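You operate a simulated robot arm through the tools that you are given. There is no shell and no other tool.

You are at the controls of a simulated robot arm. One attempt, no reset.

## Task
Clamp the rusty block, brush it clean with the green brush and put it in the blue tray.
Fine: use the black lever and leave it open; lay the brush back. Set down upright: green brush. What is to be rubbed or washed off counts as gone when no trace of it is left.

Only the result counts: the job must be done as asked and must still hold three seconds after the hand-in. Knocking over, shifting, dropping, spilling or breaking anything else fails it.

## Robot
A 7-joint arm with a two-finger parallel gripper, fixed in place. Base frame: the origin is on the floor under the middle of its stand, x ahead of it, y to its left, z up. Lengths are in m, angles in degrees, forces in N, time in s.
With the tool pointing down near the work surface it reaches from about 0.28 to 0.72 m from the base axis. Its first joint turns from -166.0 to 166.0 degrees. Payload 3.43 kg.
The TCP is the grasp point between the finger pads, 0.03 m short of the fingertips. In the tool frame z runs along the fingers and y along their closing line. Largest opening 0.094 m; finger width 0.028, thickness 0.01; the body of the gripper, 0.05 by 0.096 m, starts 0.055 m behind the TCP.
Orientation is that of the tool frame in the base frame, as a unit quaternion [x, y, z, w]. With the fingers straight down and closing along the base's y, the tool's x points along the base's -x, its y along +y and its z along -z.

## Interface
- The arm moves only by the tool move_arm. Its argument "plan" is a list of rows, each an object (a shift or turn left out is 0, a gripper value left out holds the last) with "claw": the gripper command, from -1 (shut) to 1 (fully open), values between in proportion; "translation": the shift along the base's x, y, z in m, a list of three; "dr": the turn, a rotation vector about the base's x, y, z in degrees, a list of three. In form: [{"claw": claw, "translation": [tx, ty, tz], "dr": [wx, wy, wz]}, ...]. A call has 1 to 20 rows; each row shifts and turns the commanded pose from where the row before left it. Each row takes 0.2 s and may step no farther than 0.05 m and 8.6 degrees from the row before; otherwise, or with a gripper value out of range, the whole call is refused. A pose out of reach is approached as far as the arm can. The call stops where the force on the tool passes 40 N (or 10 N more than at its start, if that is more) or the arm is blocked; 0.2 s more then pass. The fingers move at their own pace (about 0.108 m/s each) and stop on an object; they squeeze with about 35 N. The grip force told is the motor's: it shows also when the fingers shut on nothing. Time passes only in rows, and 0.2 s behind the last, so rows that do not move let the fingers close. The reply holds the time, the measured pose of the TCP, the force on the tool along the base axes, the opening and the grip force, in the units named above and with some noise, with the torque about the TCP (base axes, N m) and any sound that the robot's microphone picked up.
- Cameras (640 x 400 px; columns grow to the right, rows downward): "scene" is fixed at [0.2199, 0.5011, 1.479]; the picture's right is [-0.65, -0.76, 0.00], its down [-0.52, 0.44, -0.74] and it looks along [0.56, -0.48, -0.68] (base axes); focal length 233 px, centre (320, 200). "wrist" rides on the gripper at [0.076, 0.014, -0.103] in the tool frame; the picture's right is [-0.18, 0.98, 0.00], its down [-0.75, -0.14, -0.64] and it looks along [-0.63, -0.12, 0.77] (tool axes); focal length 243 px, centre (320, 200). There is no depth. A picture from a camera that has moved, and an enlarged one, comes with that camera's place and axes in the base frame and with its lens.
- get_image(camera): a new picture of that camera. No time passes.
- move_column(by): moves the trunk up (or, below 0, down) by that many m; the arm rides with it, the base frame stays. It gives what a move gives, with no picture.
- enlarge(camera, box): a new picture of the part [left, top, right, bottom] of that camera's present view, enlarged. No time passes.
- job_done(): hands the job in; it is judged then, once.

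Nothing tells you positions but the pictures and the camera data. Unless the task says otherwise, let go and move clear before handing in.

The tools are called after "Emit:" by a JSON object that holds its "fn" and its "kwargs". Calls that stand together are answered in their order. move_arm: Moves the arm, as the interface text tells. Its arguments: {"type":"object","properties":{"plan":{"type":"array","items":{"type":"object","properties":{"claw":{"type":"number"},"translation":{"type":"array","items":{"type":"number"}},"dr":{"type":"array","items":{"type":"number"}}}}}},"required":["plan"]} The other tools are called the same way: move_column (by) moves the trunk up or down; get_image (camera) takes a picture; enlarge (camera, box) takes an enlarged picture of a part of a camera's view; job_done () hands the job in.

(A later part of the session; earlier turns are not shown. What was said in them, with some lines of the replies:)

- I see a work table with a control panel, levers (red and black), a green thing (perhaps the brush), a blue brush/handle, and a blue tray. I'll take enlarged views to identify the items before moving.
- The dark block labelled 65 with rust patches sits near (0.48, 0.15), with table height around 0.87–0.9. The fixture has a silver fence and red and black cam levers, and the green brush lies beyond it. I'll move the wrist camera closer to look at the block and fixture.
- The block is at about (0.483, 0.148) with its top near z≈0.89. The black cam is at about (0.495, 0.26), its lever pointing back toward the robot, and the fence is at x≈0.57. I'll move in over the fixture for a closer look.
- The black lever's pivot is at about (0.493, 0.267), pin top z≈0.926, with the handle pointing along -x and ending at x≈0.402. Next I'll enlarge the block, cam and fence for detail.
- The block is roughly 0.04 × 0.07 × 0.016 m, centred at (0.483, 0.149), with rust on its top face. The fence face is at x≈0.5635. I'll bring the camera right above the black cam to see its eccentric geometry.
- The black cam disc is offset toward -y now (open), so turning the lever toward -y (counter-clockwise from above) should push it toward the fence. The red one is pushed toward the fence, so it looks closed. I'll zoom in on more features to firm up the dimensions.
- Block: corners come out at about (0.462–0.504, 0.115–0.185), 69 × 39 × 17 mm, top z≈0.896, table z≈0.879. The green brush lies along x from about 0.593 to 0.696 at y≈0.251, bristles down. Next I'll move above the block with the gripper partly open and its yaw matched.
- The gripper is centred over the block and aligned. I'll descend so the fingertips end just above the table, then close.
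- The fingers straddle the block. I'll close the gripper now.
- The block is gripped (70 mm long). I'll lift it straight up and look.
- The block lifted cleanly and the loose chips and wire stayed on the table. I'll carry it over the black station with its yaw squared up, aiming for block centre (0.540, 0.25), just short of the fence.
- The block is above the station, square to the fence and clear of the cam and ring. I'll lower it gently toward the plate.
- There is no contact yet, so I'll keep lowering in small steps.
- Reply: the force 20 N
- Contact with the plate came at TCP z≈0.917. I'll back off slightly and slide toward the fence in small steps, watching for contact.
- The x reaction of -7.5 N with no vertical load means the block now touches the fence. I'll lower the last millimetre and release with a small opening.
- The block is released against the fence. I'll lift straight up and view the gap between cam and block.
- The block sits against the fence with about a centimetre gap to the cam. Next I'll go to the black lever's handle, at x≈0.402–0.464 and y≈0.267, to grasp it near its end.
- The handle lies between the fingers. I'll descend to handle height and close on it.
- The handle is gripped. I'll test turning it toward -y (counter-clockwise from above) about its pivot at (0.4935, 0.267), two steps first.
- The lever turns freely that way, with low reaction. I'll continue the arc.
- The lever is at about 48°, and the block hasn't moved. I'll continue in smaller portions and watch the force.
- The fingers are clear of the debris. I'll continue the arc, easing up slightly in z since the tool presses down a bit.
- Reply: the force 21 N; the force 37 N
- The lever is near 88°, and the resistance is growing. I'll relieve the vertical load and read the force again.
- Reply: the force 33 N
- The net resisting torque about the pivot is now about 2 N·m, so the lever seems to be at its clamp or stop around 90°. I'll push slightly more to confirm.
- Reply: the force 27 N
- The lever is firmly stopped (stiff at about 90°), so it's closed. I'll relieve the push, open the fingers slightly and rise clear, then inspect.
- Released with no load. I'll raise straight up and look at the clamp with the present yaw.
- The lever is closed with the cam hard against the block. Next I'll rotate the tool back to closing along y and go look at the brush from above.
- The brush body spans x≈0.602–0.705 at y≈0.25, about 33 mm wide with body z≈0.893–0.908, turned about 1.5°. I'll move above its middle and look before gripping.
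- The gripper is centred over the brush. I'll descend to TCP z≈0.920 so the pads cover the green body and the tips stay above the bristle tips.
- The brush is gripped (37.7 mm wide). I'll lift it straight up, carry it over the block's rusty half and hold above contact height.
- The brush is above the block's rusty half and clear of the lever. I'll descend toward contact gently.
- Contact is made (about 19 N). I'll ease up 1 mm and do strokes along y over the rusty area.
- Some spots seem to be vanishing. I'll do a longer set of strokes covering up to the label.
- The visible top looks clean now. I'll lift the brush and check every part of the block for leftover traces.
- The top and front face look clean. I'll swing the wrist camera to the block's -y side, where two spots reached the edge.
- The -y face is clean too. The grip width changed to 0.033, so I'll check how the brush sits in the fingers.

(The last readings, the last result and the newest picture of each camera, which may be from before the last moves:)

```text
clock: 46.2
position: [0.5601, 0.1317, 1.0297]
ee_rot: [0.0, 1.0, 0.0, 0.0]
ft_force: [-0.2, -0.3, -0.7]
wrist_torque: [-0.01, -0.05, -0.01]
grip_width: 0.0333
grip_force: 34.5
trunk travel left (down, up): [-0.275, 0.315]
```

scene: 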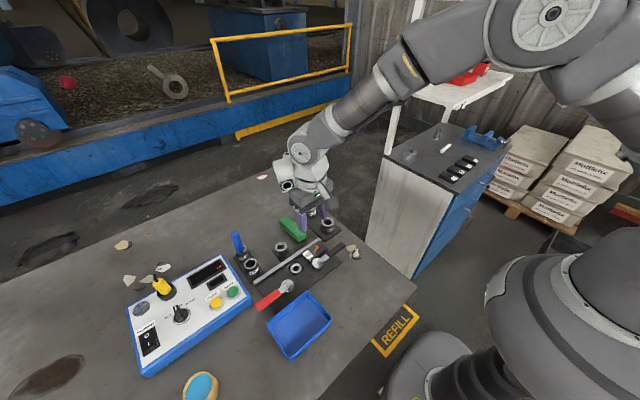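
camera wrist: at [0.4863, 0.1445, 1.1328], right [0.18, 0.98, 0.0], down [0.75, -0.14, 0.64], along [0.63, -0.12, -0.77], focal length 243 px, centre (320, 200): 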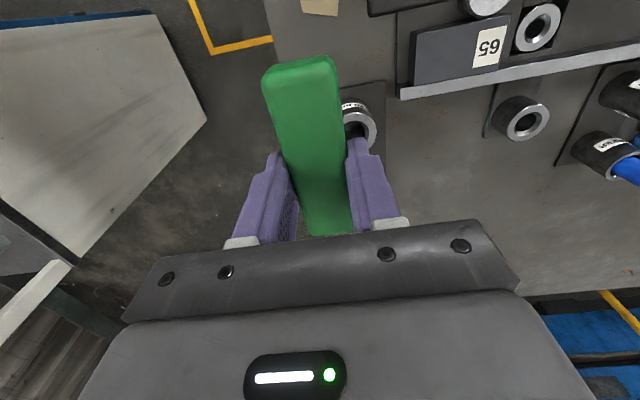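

The brush is level but may have slid down a few mm in the fingers, so I'll carry it back slowly at height, then look before lowering.

Emit:
{"fn": "move_arm", "kwargs": {"plan": [{"claw": -1, "translation": [0.004, 0.005, 0]}, {"translation": [0.008, 0.01, 0], "dr": [0, 0, 0.3]}, {"translation": [0.01, 0.013, 0], "dr": [0, 0, 0.3]}, {"translation": [0.01, 0.013, 0], "dr": [0, 0, 0.3]}, {"translation": [0.01, 0.013, 0], "dr": [0, 0, 0.3]}, {"translation": [0.01, 0.013, 0], "dr": [0, 0, 0.3]}, {"translation": [0.01, 0.013, 0]}, {"translation": [0.01, 0.013, 0]}, {"translation": [0.01, 0.013, 0]}, {"translation": [0.007, 0.009, 0]}, {"translation": [0.004, 0.005, 0]}, {}]}}

Emit:
{"fn": "enlarge", "kwargs": {"camera": "scene", "box": [260, 180, 350, 250]}}

Emit:
{"fn": "get_image", "kwargs": {"camera": "wrist"}}

```text
clock: 48.8
position: [0.6532, 0.2508, 1.0282]
ee_rot: [-0.012, 1.0, 0.0, 0.0]
ft_force: [-0.1, -0.3, -1.4]
wrist_torque: [0.02, -0.01, 0.0]
grip_width: 0.0333
grip_force: 35.0
trunk travel left (down, up): [-0.275, 0.315]
```

```text
5.71 times, centred on (305, 215) of scene
camera zoom: at [0.2199, 0.5011, 1.479], right [-0.65, -0.76, 0.0], down [-0.52, 0.44, -0.74], along [0.56, -0.48, -0.68], focal length 1334 px, centre (406, 114)
```

zoom: 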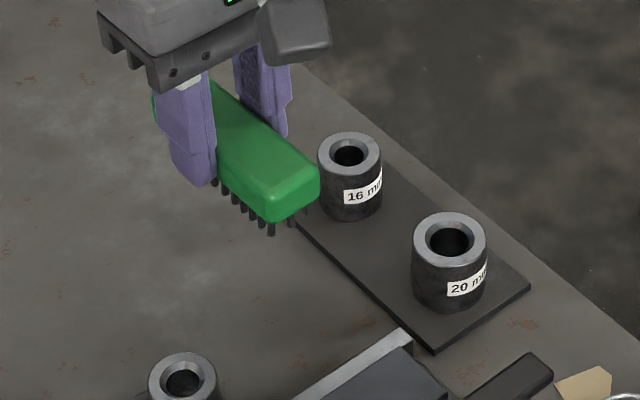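

```text
taken
camera wrist: at [0.578, 0.2614, 1.1311], right [0.16, 0.99, 0.0], down [0.76, -0.12, 0.64], along [0.63, -0.1, -0.77], focal length 243 px, centre (320, 200)
```

wrist: 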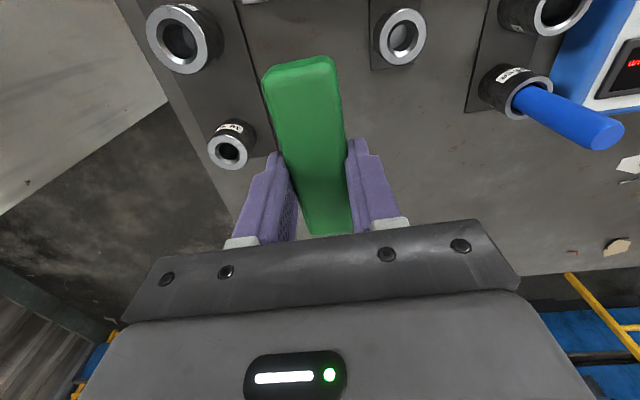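

The brush is back over its original spot. I'll lower it most of the way.

Emit:
{"fn": "move_arm", "kwargs": {"plan": [{"claw": -1, "translation": [0, 0, -0.01]}, {"translation": [0, 0, -0.02]}, {"translation": [0, 0, -0.02]}, {"translation": [0, 0, -0.02]}, {"translation": [0, 0, -0.016]}, {"translation": [0, 0, -0.01]}, {}]}}

Emit:
{"fn": "enlarge", "kwargs": {"camera": "scene", "box": [270, 195, 330, 240]}}

```text
clock: 50.4
position: [0.6528, 0.2494, 0.9325]
ee_rot: [-0.013, 1.0, 0.0, 0.0]
ft_force: [-0.2, 0.0, -1.1]
wrist_torque: [-0.02, 0.02, 0.0]
grip_width: 0.0333
grip_force: 35.1
trunk travel left (down, up): [-0.275, 0.315]
```

```text
8.89 times, centred on (300, 218) of scene
camera zoom: at [0.2199, 0.5011, 1.479], right [-0.65, -0.76, 0.0], down [-0.52, 0.44, -0.74], along [0.56, -0.48, -0.68], focal length 2075 px, centre (498, 44)
```

zoom: 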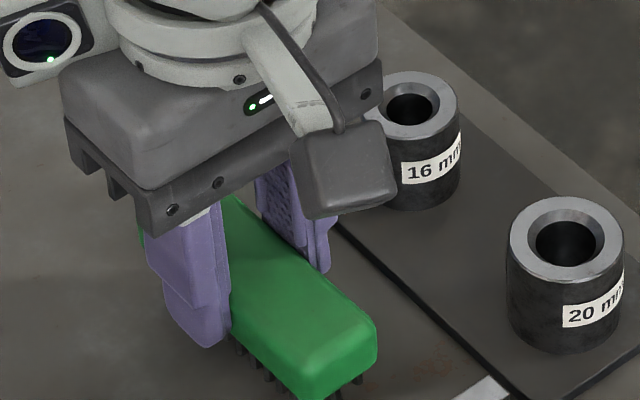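

Emit:
{"fn": "move_arm", "kwargs": {"plan": [{"claw": -1, "translation": [0, 0, -0.002]}, {"translation": [0, 0, -0.002]}, {"translation": [0, 0, -0.002]}, {}]}}

```text
clock: 51.4
position: [0.652, 0.2494, 0.9258]
ee_rot: [-0.013, 1.0, 0.0, 0.001]
ft_force: [1.1, 0.3, -0.8]
wrist_torque: [0.02, 0.01, -0.01]
grip_width: 0.0331
grip_force: 35.1
trunk travel left (down, up): [-0.275, 0.315]
```

Emit:
{"fn": "move_arm", "kwargs": {"plan": [{"claw": -1, "translation": [0, 0, -0.0015]}, {"translation": [0, 0, -0.0015]}, {}]}}

Emit:
{"fn": "enlarge", "kwargs": {"camera": "scene", "box": [270, 195, 330, 240]}}

```text
clock: 52.2
position: [0.6517, 0.2502, 0.9243]
ee_rot: [-0.013, 1.0, 0.001, 0.001]
ft_force: [-0.6, 1.5, 10.5]
wrist_torque: [0.03, -0.48, 0.07]
grip_width: 0.033
grip_force: 35.3
trunk travel left (down, up): [-0.275, 0.315]
```

```text
8.89 times, centred on (300, 218) of scene
camera zoom: at [0.2199, 0.5011, 1.479], right [-0.65, -0.76, 0.0], down [-0.52, 0.44, -0.74], along [0.56, -0.48, -0.68], focal length 2075 px, centre (498, 44)
```

zoom: 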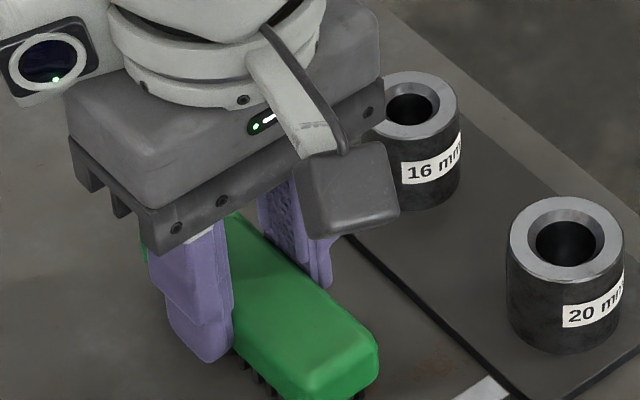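

The far end touched first, so the brush is slightly pitched. I'll lower one more millimetre to seat it, then open gently.

Emit:
{"fn": "move_arm", "kwargs": {"plan": [{"claw": -1, "translation": [0, 0, -0.001]}, {}]}}

```text
clock: 52.8
position: [0.6522, 0.2499, 0.9234]
ee_rot: [-0.013, 1.0, 0.001, 0.002]
ft_force: [0.3, 1.3, 20.0]
wrist_torque: [0.08, -0.79, 0.07]
grip_width: 0.033
grip_force: 35.7
trunk travel left (down, up): [-0.275, 0.315]
```

Emit:
{"fn": "move_arm", "kwargs": {"plan": [{"claw": -0.2, "translation": [0, 0, 0.0005]}, {"claw": -0.05}, {"claw": 0.2}, {"claw": 0.2}]}}

Emit:
{"fn": "enlarge", "kwargs": {"camera": "scene", "box": [270, 195, 330, 240]}}

Emit:
{"fn": "enlarge", "kwargs": {"camera": "wrist", "box": [220, 40, 420, 240]}}

```text
clock: 53.8
position: [0.6522, 0.2491, 0.9203]
ee_rot: [-0.013, 1.0, 0.0, 0.001]
ft_force: [-0.3, -0.2, 0.0]
wrist_torque: [0.04, 0.01, -0.01]
grip_width: 0.0563
grip_force: 0.1
trunk travel left (down, up): [-0.275, 0.315]
```

```text
8.89 times, centred on (300, 218) of scene
camera zoom: at [0.2199, 0.5011, 1.479], right [-0.65, -0.76, 0.0], down [-0.52, 0.44, -0.74], along [0.56, -0.48, -0.68], focal length 2075 px, centre (498, 44)
```

zoom: 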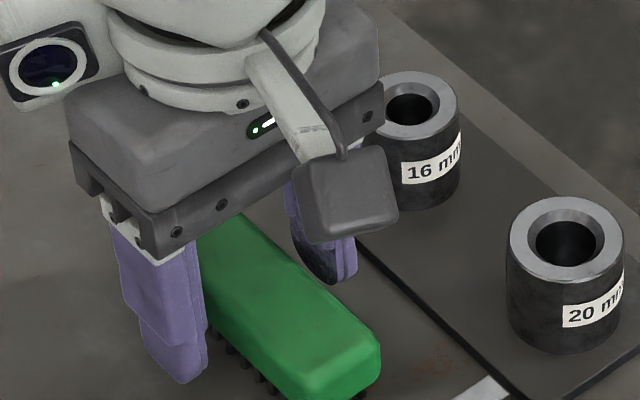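

```text
2.00 times, centred on (320, 140) of wrist
camera zoom: at [0.5779, 0.2609, 1.0247], right [0.16, 0.99, 0.0], down [0.76, -0.12, 0.64], along [0.63, -0.1, -0.77], focal length 485 px, centre (320, 320)
```

zoom: 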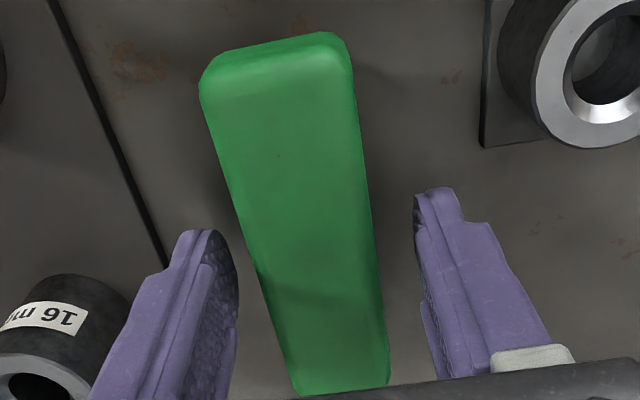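

The brush is standing on its bristles at its original spot. I'll rise, then turn the tool 92° and go back above the closed black lever.

Emit:
{"fn": "move_arm", "kwargs": {"plan": [{"claw": 0.2, "translation": [0, 0, 0.03]}, {"translation": [0, 0, 0.05]}, {"translation": [-0.0144, -0.005, 0], "dr": [0, 0, 8.3]}, {"translation": [-0.0144, -0.005, 0], "dr": [0, 0, 8.3]}, {"translation": [-0.0144, -0.005, 0], "dr": [0, 0, 8.3]}, {"translation": [-0.0144, -0.005, 0], "dr": [0, 0, 8.3]}, {"translation": [-0.0144, -0.005, 0], "dr": [0, 0, 8.3]}, {"translation": [-0.0144, -0.005, 0], "dr": [0, 0, 8.3]}, {"translation": [-0.0144, -0.005, 0], "dr": [0, 0, 8.3]}, {"translation": [-0.0144, -0.005, 0], "dr": [0, 0, 8.3]}, {"translation": [-0.0144, -0.005, 0], "dr": [0, 0, 8.3]}, {"translation": [-0.0144, -0.005, 0], "dr": [0, 0, 8.3]}, {"claw": -0.15, "translation": [-0.0144, -0.0055, 0], "dr": [0, 0, 6.5]}, {}]}}

Emit:
{"fn": "get_image", "kwargs": {"camera": "wrist"}}

Emit:
{"fn": "enlarge", "kwargs": {"camera": "scene", "box": [260, 190, 380, 280]}}

```text
clock: 56.8
position: [0.4956, 0.1944, 1.004]
ee_rot: [0.714, -0.7, 0.0, 0.001]
ft_force: [0.2, -0.3, 1.2]
wrist_torque: [0.02, 0.0, 0.0]
grip_width: 0.0403
grip_force: 0.0
trunk travel left (down, up): [-0.275, 0.315]
```

```text
taken
camera wrist: at [0.484, 0.1168, 1.1063], right [-0.99, 0.16, 0.0], down [0.13, 0.76, 0.64], along [0.11, 0.63, -0.77], focal length 243 px, centre (320, 200)
```

wrist: 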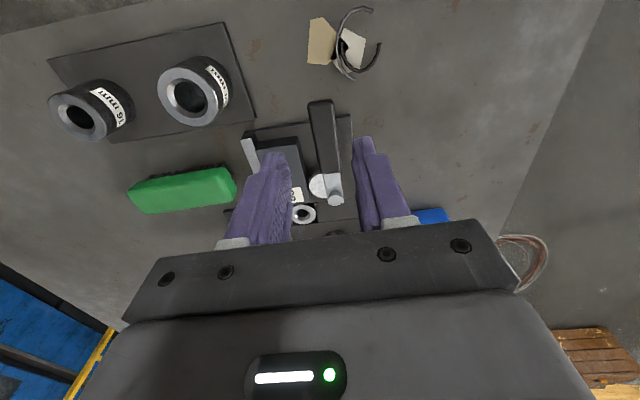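

```text
4.44 times, centred on (320, 235) of scene
camera zoom: at [0.2199, 0.5011, 1.479], right [-0.65, -0.76, 0.0], down [-0.52, 0.44, -0.74], along [0.56, -0.48, -0.68], focal length 1038 px, centre (320, 44)
```

zoom: 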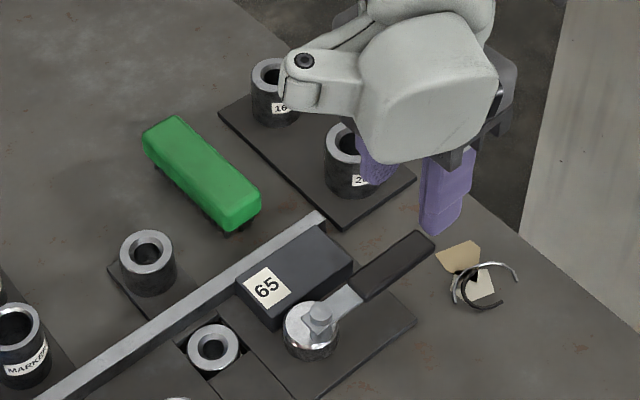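

The tool is above the closed handle, aligned. I'll descend around it, then grip.

Emit:
{"fn": "move_arm", "kwargs": {"plan": [{"claw": -0.15, "translation": [-0.0015, -0.001, -0.03]}, {"translation": [0, 0, -0.03]}, {"translation": [0, 0, -0.02]}, {}]}}

Emit:
{"fn": "get_image", "kwargs": {"camera": "wrist"}}

Emit:
{"fn": "enlarge", "kwargs": {"camera": "scene", "box": [300, 225, 360, 270]}}

```text
clock: 57.8
position: [0.4944, 0.1932, 0.9214]
ee_rot: [0.714, -0.701, 0.0, -0.001]
ft_force: [-0.9, -0.5, 0.0]
wrist_torque: [0.04, -0.04, 0.01]
grip_width: 0.04
grip_force: 0.0
trunk travel left (down, up): [-0.275, 0.315]
```

```text
taken
camera wrist: at [0.4826, 0.1152, 1.0255], right [-0.99, 0.17, 0.0], down [0.13, 0.76, 0.64], along [0.11, 0.63, -0.77], focal length 243 px, centre (320, 200)
```

wrist: 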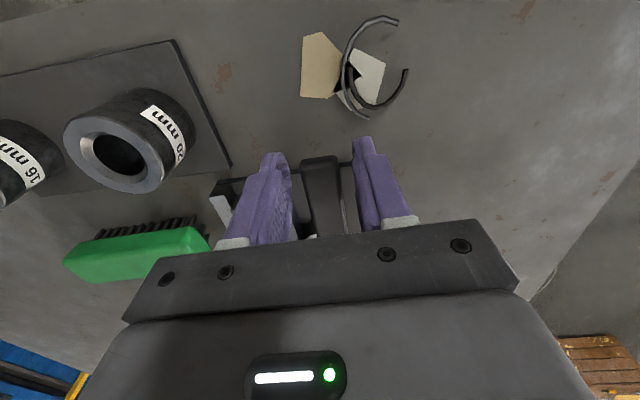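

```text
8.89 times, centred on (330, 248) of scene
camera zoom: at [0.2199, 0.5011, 1.479], right [-0.65, -0.76, 0.0], down [-0.52, 0.44, -0.74], along [0.56, -0.48, -0.68], focal length 2075 px, centre (231, -222)
```

zoom: 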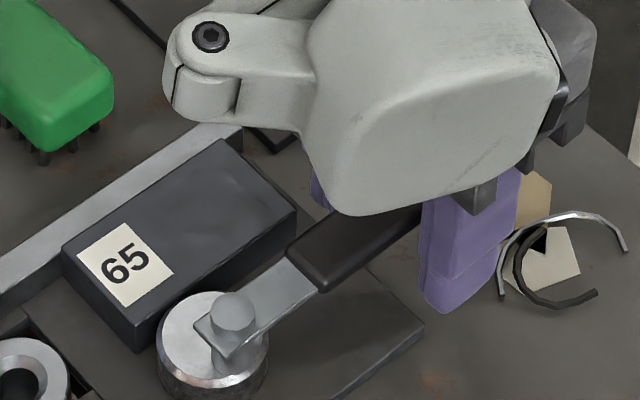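

Emit:
{"fn": "move_arm", "kwargs": {"plan": [{"claw": -1}, {"claw": -1}, {"claw": -1}]}}

```text
clock: 58.6
position: [0.4916, 0.1933, 0.9226]
ee_rot: [0.714, -0.701, -0.001, 0.001]
ft_force: [-6.9, -0.2, -6.6]
wrist_torque: [0.08, -0.01, -0.72]
grip_width: 0.0241
grip_force: 44.9
trunk travel left (down, up): [-0.275, 0.315]
```

Gripped. I'll turn the lever back clockwise toward -x, a few steps first.

Emit:
{"fn": "move_arm", "kwargs": {"plan": [{"claw": -1, "translation": [-0.01123, 0.00072, 0], "dr": [0, 0, -8]}, {"translation": [-0.01003, 0.00213, 0], "dr": [0, 0, -8]}, {"translation": [-0.00964, 0.0035, 0], "dr": [0, 0, -8]}, {}]}}

Emit:
{"fn": "enlarge", "kwargs": {"camera": "scene", "box": [290, 220, 370, 280]}}

```text
clock: 59.6
position: [0.4626, 0.199, 0.922]
ee_rot: [-0.551, 0.834, 0.0, -0.001]
ft_force: [3.5, -4.6, 3.0]
wrist_torque: [-0.37, 0.18, -0.36]
grip_width: 0.0242
grip_force: 45.1
trunk travel left (down, up): [-0.275, 0.315]
```

```text
6.67 times, centred on (330, 250) of scene
camera zoom: at [0.2199, 0.5011, 1.479], right [-0.65, -0.76, 0.0], down [-0.52, 0.44, -0.74], along [0.56, -0.48, -0.68], focal length 1556 px, centre (253, -133)
```

zoom: 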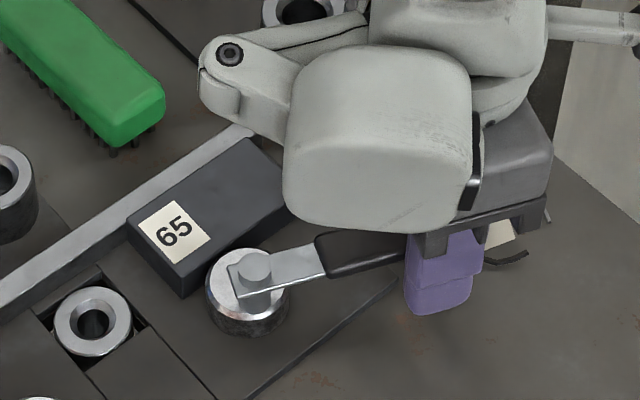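

The lever is coming back smoothly and the block stays put. I'll finish the arc to the original open position.

Emit:
{"fn": "move_arm", "kwargs": {"plan": [{"claw": -1, "translation": [-0.00905, 0.00482, 0], "dr": [0, 0, -8]}, {"translation": [-0.0083, 0.00603, 0], "dr": [0, 0, -8]}, {"translation": [-0.00737, 0.00712, 0], "dr": [0, 0, -8]}, {"translation": [-0.00631, 0.00808, 0], "dr": [0, 0, -8]}, {"translation": [-0.00513, 0.00888, 0], "dr": [0, 0, -8]}, {}]}}

```text
clock: 61.0
position: [0.4253, 0.2341, 0.923]
ee_rot: [-0.234, 0.972, 0.0, -0.001]
ft_force: [-2.2, -2.4, -13.2]
wrist_torque: [0.62, -1.06, -0.14]
grip_width: 0.0245
grip_force: 45.0
trunk travel left (down, up): [-0.275, 0.315]
```

Emit:
{"fn": "move_arm", "kwargs": {"plan": [{"claw": -1, "translation": [-0.00384, 0.00951, -0.0004], "dr": [0, 0, -8]}, {"translation": [-0.00248, 0.00995, 0], "dr": [0, 0, -8]}, {"translation": [-0.00108, 0.01019, 0], "dr": [0, 0, -8]}, {"translation": [0, 0.00257, 0], "dr": [0, 0, -2]}, {}]}}

Emit:
{"fn": "get_image", "kwargs": {"camera": "wrist"}}

Emit:
{"fn": "enlarge", "kwargs": {"camera": "scene", "box": [280, 210, 390, 295]}}

```text
clock: 62.2
position: [0.4172, 0.2675, 0.9225]
ee_rot: [-0.009, 1.0, 0.0, 0.001]
ft_force: [-7.9, -2.9, 7.0]
wrist_torque: [-0.02, 0.96, -0.2]
grip_width: 0.0242
grip_force: 45.5
trunk travel left (down, up): [-0.275, 0.315]
```

```text
taken
camera wrist: at [0.3425, 0.2785, 1.0255], right [0.17, 0.99, 0.0], down [0.76, -0.13, 0.64], along [0.63, -0.11, -0.77], focal length 243 px, centre (320, 200)
```

wrist: 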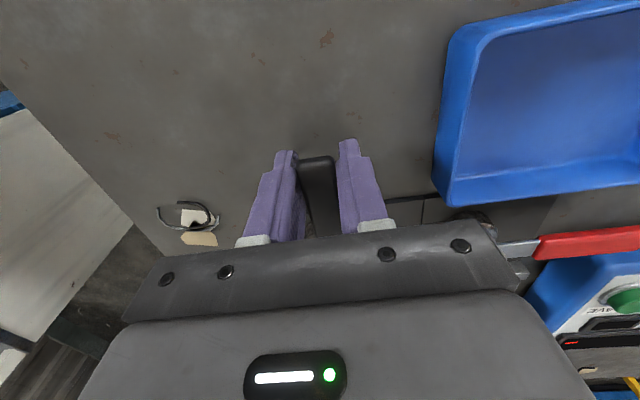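

```text
4.71 times, centred on (335, 252) of scene
camera zoom: at [0.2199, 0.5011, 1.479], right [-0.65, -0.76, 0.0], down [-0.52, 0.44, -0.74], along [0.56, -0.48, -0.68], focal length 1099 px, centre (249, -47)
```

zoom: 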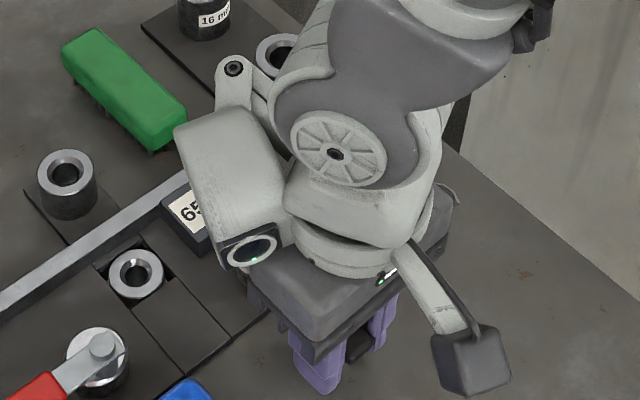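

The lever is back at its original open position (y≈0.267). I'll release it and rise.

Emit:
{"fn": "move_arm", "kwargs": {"plan": [{"claw": 0.0}, {"claw": 0.0}, {"claw": 0.0}, {"translation": [0, 0, 0.03]}, {"translation": [0, 0, 0.05]}, {}]}}

Emit:
{"fn": "get_image", "kwargs": {"camera": "wrist"}}

Emit:
{"fn": "enlarge", "kwargs": {"camera": "wrist", "box": [220, 80, 420, 240]}}

```text
clock: 63.6
position: [0.4186, 0.2661, 1.0008]
ee_rot: [-0.008, 1.0, -0.001, 0.0]
ft_force: [-0.2, -0.1, -0.2]
wrist_torque: [-0.01, 0.04, 0.0]
grip_width: 0.047
grip_force: 0.1
trunk travel left (down, up): [-0.275, 0.315]
```

```text
taken
camera wrist: at [0.3433, 0.2777, 1.1042], right [0.17, 0.99, 0.0], down [0.76, -0.13, 0.64], along [0.63, -0.11, -0.77], focal length 243 px, centre (320, 200)
```

wrist: 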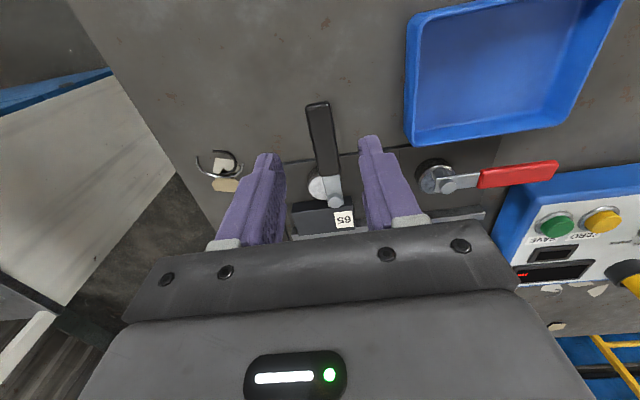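

```text
2.50 times, centred on (320, 160) of wrist
camera zoom: at [0.3433, 0.2777, 1.1042], right [0.17, 0.99, 0.0], down [0.76, -0.13, 0.64], along [0.63, -0.11, -0.77], focal length 606 px, centre (320, 300)
```

zoom: 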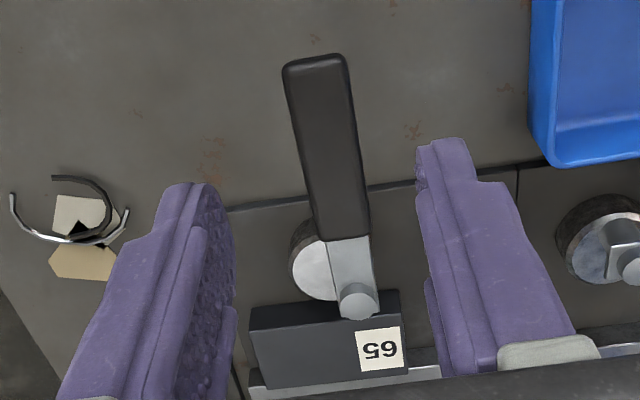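

The lever points straight back at the robot again, as at the start. Next I'll go above the block to check its position before gripping.

Emit:
{"fn": "move_arm", "kwargs": {"plan": [{"claw": 0.6, "translation": [0.035, -0.005, 0.004], "dr": [0, 0, -0.5]}, {"translation": [0.035, -0.005, 0.003], "dr": [0, 0, -0.5]}, {"translation": [0.034, -0.005, 0]}, {}]}}

Emit:
{"fn": "enlarge", "kwargs": {"camera": "wrist", "box": [220, 0, 420, 160]}}

Emit:
{"fn": "enlarge", "kwargs": {"camera": "scene", "box": [260, 210, 370, 295]}}

```text
clock: 64.6
position: [0.5201, 0.2513, 1.0078]
ee_rot: [-0.001, 1.0, 0.0, 0.0]
ft_force: [1.2, -0.4, -0.8]
wrist_torque: [0.0, 0.01, 0.02]
grip_width: 0.0753
grip_force: 0.0
trunk travel left (down, up): [-0.275, 0.315]
```

```text
2.50 times, centred on (320, 80) of wrist
camera zoom: at [0.4468, 0.2649, 1.1114], right [0.18, 0.98, 0.0], down [0.75, -0.14, 0.64], along [0.63, -0.12, -0.77], focal length 606 px, centre (320, 500)
```

zoom: 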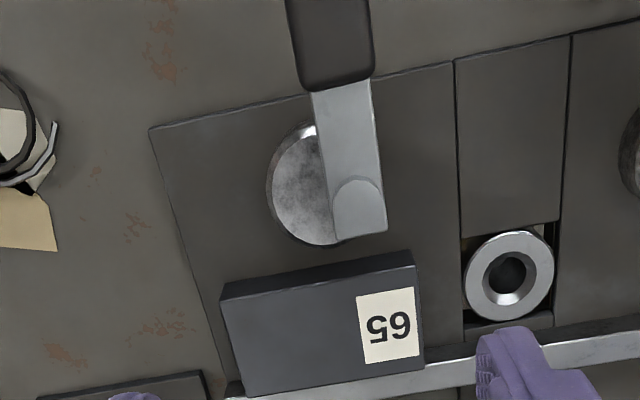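

```text
4.71 times, centred on (315, 252) of scene
camera zoom: at [0.2199, 0.5011, 1.479], right [-0.65, -0.76, 0.0], down [-0.52, 0.44, -0.74], along [0.56, -0.48, -0.68], focal length 1099 px, centre (344, -47)
```

zoom: 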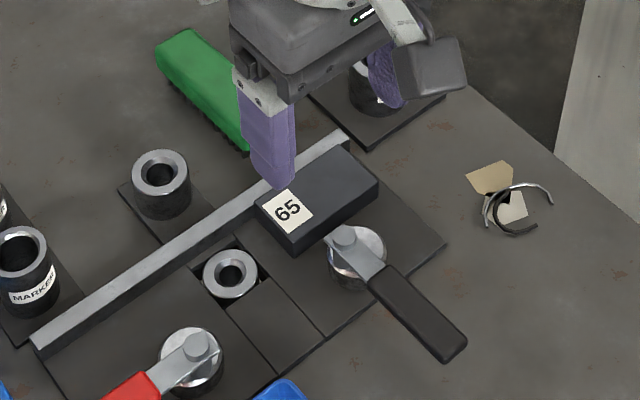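

The block hasn't moved. I'll descend straight over it with the fingers at its ends and grip.

Emit:
{"fn": "move_arm", "kwargs": {"plan": [{"claw": 0.6, "translation": [0.021, -0.0005, -0.03]}, {"translation": [0, 0, -0.03]}, {"translation": [0, 0, -0.02]}, {}]}}

Emit:
{"fn": "enlarge", "kwargs": {"camera": "wrist", "box": [220, 60, 420, 220]}}

```text
clock: 65.6
position: [0.542, 0.2504, 0.9278]
ee_rot: [0.0, 1.0, 0.0, 0.0]
ft_force: [0.0, 0.2, -0.3]
wrist_torque: [0.01, 0.0, 0.01]
grip_width: 0.075
grip_force: 0.1
trunk travel left (down, up): [-0.275, 0.315]
```

```text
2.50 times, centred on (320, 140) of wrist
camera zoom: at [0.4677, 0.2637, 1.0313], right [0.18, 0.98, 0.0], down [0.75, -0.14, 0.64], along [0.63, -0.12, -0.77], focal length 606 px, centre (320, 350)
```

zoom: 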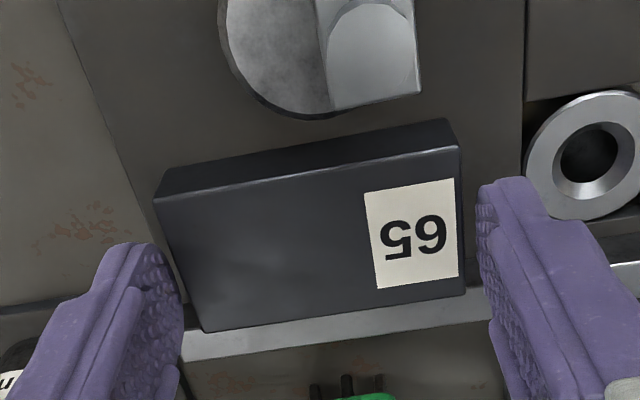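

Emit:
{"fn": "move_arm", "kwargs": {"plan": [{"claw": 0.6, "translation": [0, 0, -0.006]}, {"translation": [0, 0, -0.004]}, {"claw": 0.3}, {"claw": 0.3}, {"claw": 0.3}, {"claw": 0.3}]}}

Emit:
{"fn": "enlarge", "kwargs": {"camera": "wrist", "box": [220, 60, 420, 220]}}

```text
clock: 67.0
position: [0.5436, 0.2487, 0.919]
ee_rot: [0.0, 1.0, 0.001, 0.0]
ft_force: [0.0, -0.9, 2.8]
wrist_torque: [-0.27, 0.12, 0.02]
grip_width: 0.0696
grip_force: 35.3
trunk travel left (down, up): [-0.275, 0.315]
```

```text
2.50 times, centred on (320, 140) of wrist
camera zoom: at [0.4682, 0.2637, 1.0225], right [0.18, 0.98, 0.0], down [0.75, -0.14, 0.64], along [0.63, -0.12, -0.77], focal length 606 px, centre (320, 350)
```

zoom: 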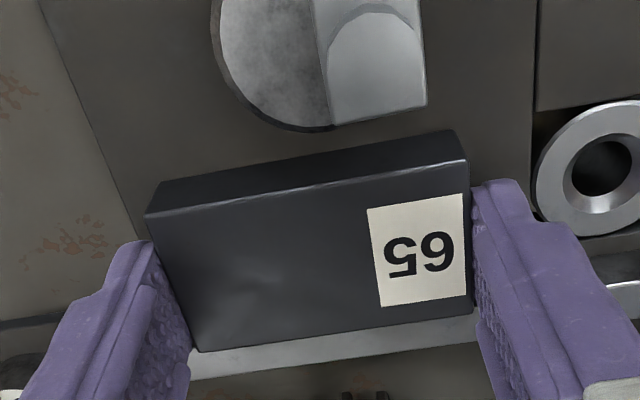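

The clean block is gripped. I'll lift it and carry it over to the blue tray, centre about (0.408, 0.401).

Emit:
{"fn": "move_arm", "kwargs": {"plan": [{"claw": 0.3, "translation": [0, 0, 0.01]}, {"translation": [0, 0, 0.03]}, {"translation": [0, 0, 0.04]}, {"translation": [0, 0, 0.03]}, {"translation": [-0.015, 0.017, 0]}, {"translation": [-0.024, 0.027, 0]}, {"translation": [-0.024, 0.027, 0]}, {"translation": [-0.024, 0.027, 0]}, {"translation": [-0.024, 0.027, 0]}, {"translation": [-0.024, 0.027, 0]}, {}]}}

Emit:
{"fn": "get_image", "kwargs": {"camera": "wrist"}}

Emit:
{"fn": "enlarge", "kwargs": {"camera": "scene", "box": [230, 220, 370, 370]}}

```text
clock: 69.4
position: [0.4077, 0.4044, 1.0271]
ee_rot: [0.0, 1.0, -0.001, 0.0]
ft_force: [0.1, 0.3, -4.0]
wrist_torque: [0.01, -0.03, 0.02]
grip_width: 0.0697
grip_force: 35.3
trunk travel left (down, up): [-0.275, 0.315]
```

```text
taken
camera wrist: at [0.3337, 0.4184, 1.1314], right [0.18, 0.98, 0.0], down [0.75, -0.14, 0.64], along [0.63, -0.12, -0.77], focal length 243 px, centre (320, 200)
```

wrist: 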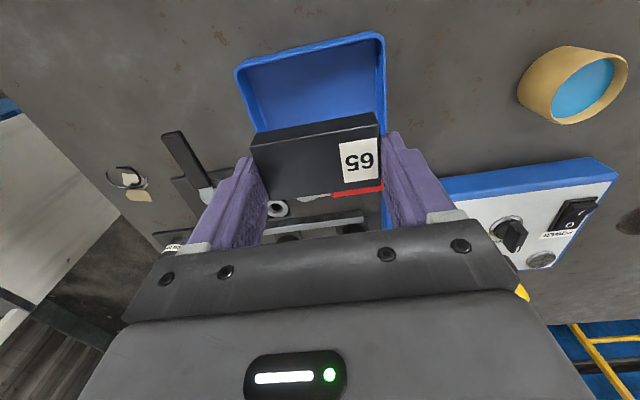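

```text
2.67 times, centred on (300, 295) of scene
camera zoom: at [0.2199, 0.5011, 1.479], right [-0.65, -0.76, 0.0], down [-0.52, 0.44, -0.74], along [0.56, -0.48, -0.68], focal length 622 px, centre (373, -53)
```

zoom: 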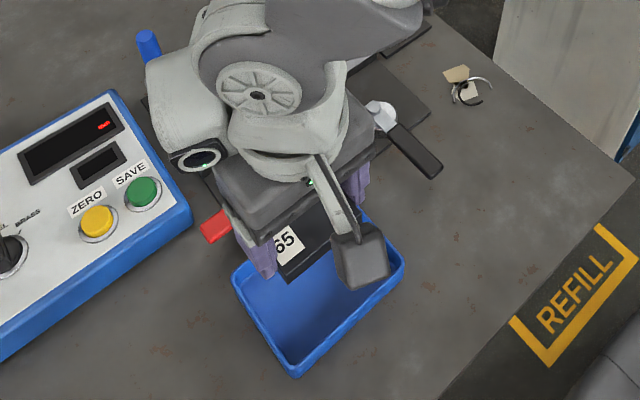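

The block is over the tray, whose interior spans about x 0.366–0.455 and y 0.342–0.460. I'll nudge to centre and lower.

Emit:
{"fn": "move_arm", "kwargs": {"plan": [{"claw": 0.3, "translation": [0.002, -0.003, -0.02]}, {"translation": [0, 0, -0.03]}, {"translation": [0, 0, -0.03]}, {"translation": [0, 0, -0.015]}, {}]}}

Emit:
{"fn": "get_image", "kwargs": {"camera": "wrist"}}

Emit:
{"fn": "enlarge", "kwargs": {"camera": "scene", "box": [260, 270, 350, 370]}}

```text
clock: 70.6
position: [0.4108, 0.4008, 0.9339]
ee_rot: [0.0, 1.0, 0.0, 0.0]
ft_force: [0.3, -0.2, -3.7]
wrist_torque: [0.02, -0.03, -0.01]
grip_width: 0.0694
grip_force: 35.0
trunk travel left (down, up): [-0.275, 0.315]
```

```text
taken
camera wrist: at [0.3359, 0.414, 1.0364], right [0.18, 0.98, 0.0], down [0.75, -0.14, 0.64], along [0.63, -0.12, -0.77], focal length 243 px, centre (320, 200)
```

wrist: 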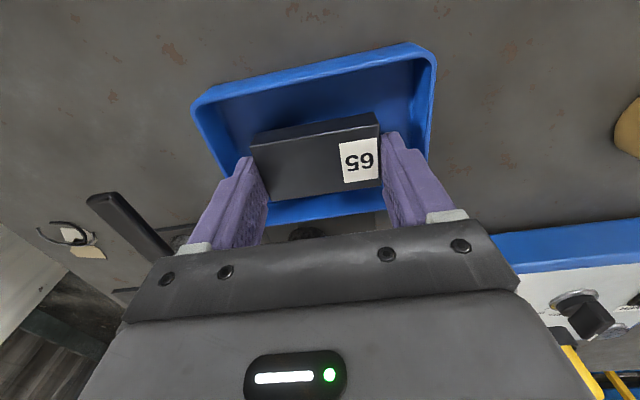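

```text
4.00 times, centred on (305, 320) of scene
camera zoom: at [0.2199, 0.5011, 1.479], right [-0.65, -0.76, 0.0], down [-0.52, 0.44, -0.74], along [0.56, -0.48, -0.68], focal length 934 px, centre (380, -280)
```

zoom: 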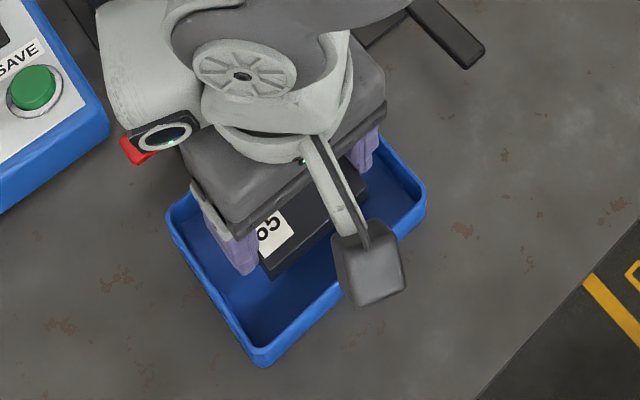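

Emit:
{"fn": "move_arm", "kwargs": {"plan": [{"claw": 0.3, "translation": [0, 0, -0.005]}, {"translation": [0, 0, -0.005]}, {"translation": [0, 0, -0.002]}, {}]}}

```text
clock: 71.6
position: [0.4105, 0.3988, 0.9222]
ee_rot: [0.0, 1.0, -0.001, 0.001]
ft_force: [0.0, -0.8, -3.3]
wrist_torque: [-0.01, 0.02, 0.01]
grip_width: 0.0697
grip_force: 35.4
trunk travel left (down, up): [-0.275, 0.315]
```

Emit:
{"fn": "move_arm", "kwargs": {"plan": [{"claw": 0.3, "translation": [0, 0, -0.0015]}, {"translation": [0, 0, -0.0015]}, {}]}}

```text
clock: 72.4
position: [0.41, 0.4001, 0.9187]
ee_rot: [0.0, 1.0, 0.0, 0.0]
ft_force: [0.2, 0.5, -3.8]
wrist_torque: [-0.01, -0.04, 0.02]
grip_width: 0.0698
grip_force: 35.1
trunk travel left (down, up): [-0.275, 0.315]
```

Emit:
{"fn": "move_arm", "kwargs": {"plan": [{"claw": 0.3, "translation": [0, 0, -0.001]}, {"translation": [0, 0, -0.001]}, {}]}}

```text
clock: 73.2
position: [0.4102, 0.4013, 0.9166]
ee_rot: [0.001, 1.0, 0.0, 0.0]
ft_force: [0.0, 0.2, 1.3]
wrist_torque: [-0.12, 0.06, 0.01]
grip_width: 0.0693
grip_force: 34.4
trunk travel left (down, up): [-0.275, 0.315]
```

The block has touched the tray floor. I'll open slightly to release it, then rise.

Emit:
{"fn": "move_arm", "kwargs": {"plan": [{"claw": 0.57}, {"claw": 0.57}, {"claw": 0.57}, {"translation": [0, 0, 0.02]}, {"translation": [0, 0, 0.04]}, {"translation": [0, 0, 0.04]}, {}]}}

Emit:
{"fn": "get_image", "kwargs": {"camera": "wrist"}}

Emit:
{"fn": "get_image", "kwargs": {"camera": "scene"}}

```text
clock: 74.8
position: [0.4104, 0.4006, 1.0183]
ee_rot: [0.0, 1.0, 0.0, 0.0]
ft_force: [-0.9, -0.1, -0.1]
wrist_torque: [0.0, 0.03, 0.01]
grip_width: 0.074
grip_force: 0.0
trunk travel left (down, up): [-0.275, 0.315]
```

```text
taken
camera wrist: at [0.3366, 0.414, 1.1212], right [0.18, 0.98, 0.0], down [0.75, -0.14, 0.64], along [0.63, -0.12, -0.77], focal length 243 px, centre (320, 200)
```

wrist: 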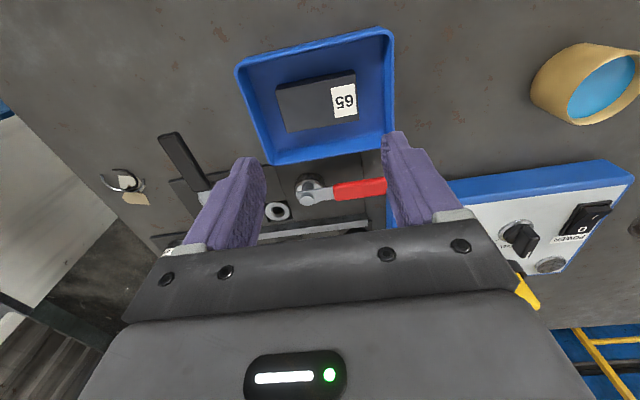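

```text
taken
```

scene: 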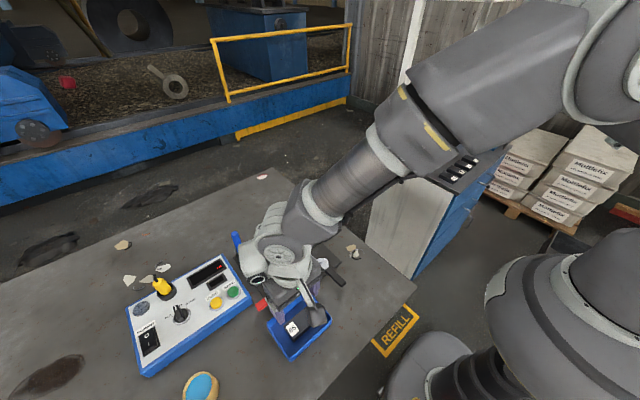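

The block lies in the tray. I'll rise further and back away, then inspect the block, brush and lever one last time.

Emit:
{"fn": "move_arm", "kwargs": {"plan": [{"translation": [0, 0, 0.05]}, {"translation": [0, 0, 0.05]}, {"translation": [0, -0.045, 0.01]}, {"translation": [0, -0.045, 0.01]}, {"translation": [0, -0.045, 0]}, {"translation": [0, -0.045, 0]}, {"translation": [0, -0.045, 0]}, {}]}}

Emit:
{"fn": "enlarge", "kwargs": {"camera": "scene", "box": [230, 200, 370, 290]}}

Emit:
{"fn": "enlarge", "kwargs": {"camera": "scene", "box": [255, 285, 345, 365]}}

Emit:
{"fn": "get_image", "kwargs": {"camera": "scene"}}

Emit:
{"fn": "get_image", "kwargs": {"camera": "wrist"}}

```text
clock: 76.6
position: [0.4105, 0.176, 1.1373]
ee_rot: [0.0, 1.0, 0.0, 0.0]
ft_force: [-0.1, -0.3, -0.1]
wrist_torque: [0.02, -0.02, 0.0]
grip_width: 0.0738
grip_force: 0.0
trunk travel left (down, up): [-0.275, 0.315]
```

```text
4.44 times, centred on (300, 245) of scene
camera zoom: at [0.2199, 0.5011, 1.479], right [-0.65, -0.76, 0.0], down [-0.52, 0.44, -0.74], along [0.56, -0.48, -0.68], focal length 1038 px, centre (409, 0)
```

zoom: 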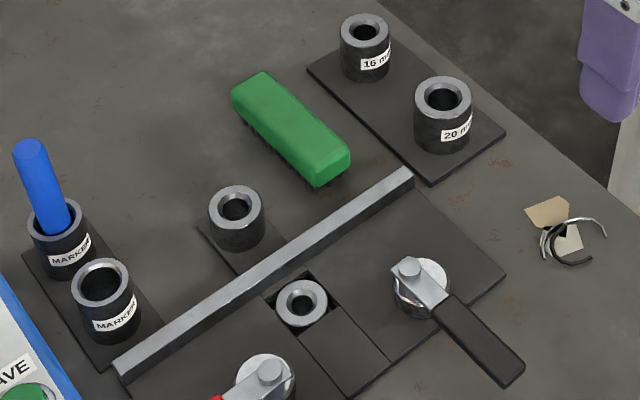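

```text
5.00 times, centred on (300, 325) of scene
camera zoom: at [0.2199, 0.5011, 1.479], right [-0.65, -0.76, 0.0], down [-0.52, 0.44, -0.74], along [0.56, -0.48, -0.68], focal length 1167 px, centre (420, -425)
```

zoom: 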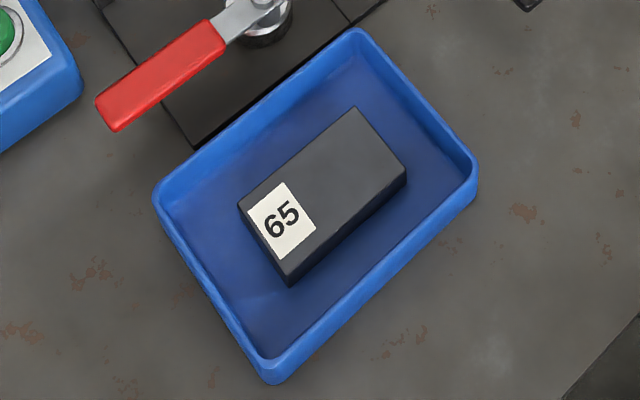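

```text
taken
```

scene: 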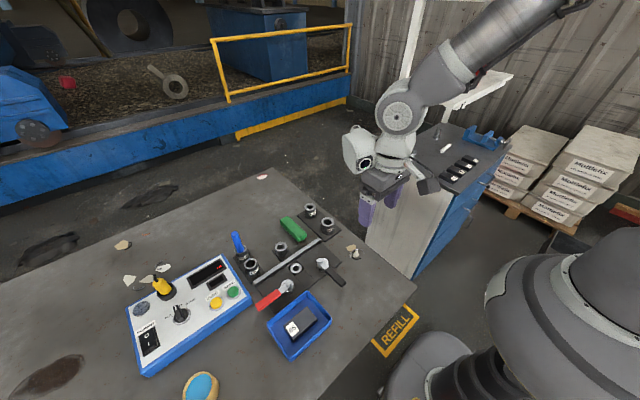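

```text
taken
camera wrist: at [0.3352, 0.1877, 1.2401], right [0.18, 0.98, 0.0], down [0.75, -0.14, 0.64], along [0.63, -0.12, -0.77], focal length 243 px, centre (320, 200)
```

wrist: 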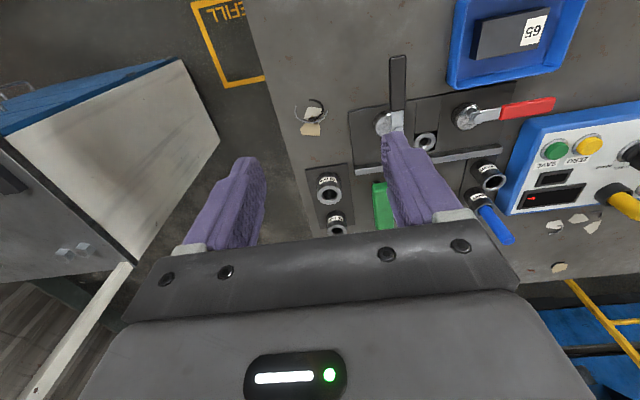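

Brush, lever and tray all look right. One last close look at the block's surface for any remaining trace.

Emit:
{"fn": "enlarge", "kwargs": {"camera": "wrist", "box": [460, 0, 560, 70]}}

Emit:
{"fn": "enlarge", "kwargs": {"camera": "scene", "box": [285, 303, 325, 328]}}

```text
5.71 times, centred on (510, 35) of wrist
camera zoom: at [0.3352, 0.1877, 1.2401], right [0.18, 0.98, 0.0], down [0.75, -0.14, 0.64], along [0.63, -0.12, -0.77], focal length 1386 px, centre (-766, 1143)
```

zoom: 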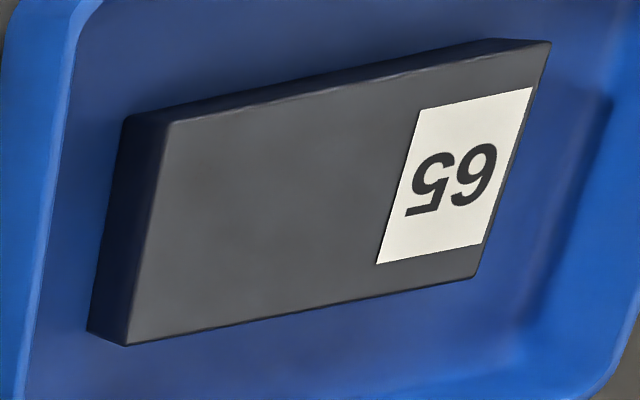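

```text
16.00 times, centred on (305, 316) of scene
camera zoom: at [0.2199, 0.5011, 1.479], right [-0.65, -0.76, 0.0], down [-0.52, 0.44, -0.74], along [0.56, -0.48, -0.68], focal length 3735 px, centre (560, -1648)
```

zoom: 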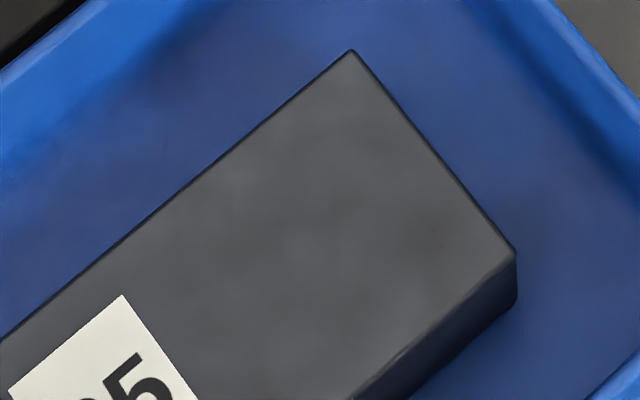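

I see no rust left on the block, which rests flat in the blue tray. The brush stands upright at its original place, the black lever is open and the arm is clear, so I'm handing in the job.

Emit:
{"fn": "job_done", "kwargs": {}}

```text
The job is handed in.
```

The block is clean and lying flat in the blue tray, and I've handed the job in.

- **Clamping:** I set the block against the fence and closed the black lever on it. It stopped firmly at about 90°.
- **Cleaning:** After brushing, close-up pictures showed no rust on the top or on the two side faces that had spots. I could not see the face that had been against the fence or the underside. No rust had shown at that fence-side edge before brushing.
- **Brush:** The green brush is back upright on its bristles, within about 3 mm of its original spot in the pictures. It slid slightly in the fingers while I carried it, but stayed level.
- **Lever:** The black lever is open again at its starting position.
- **Surroundings:** The other things on the table look unmoved in the last pictures. I left the arm raised and clear.
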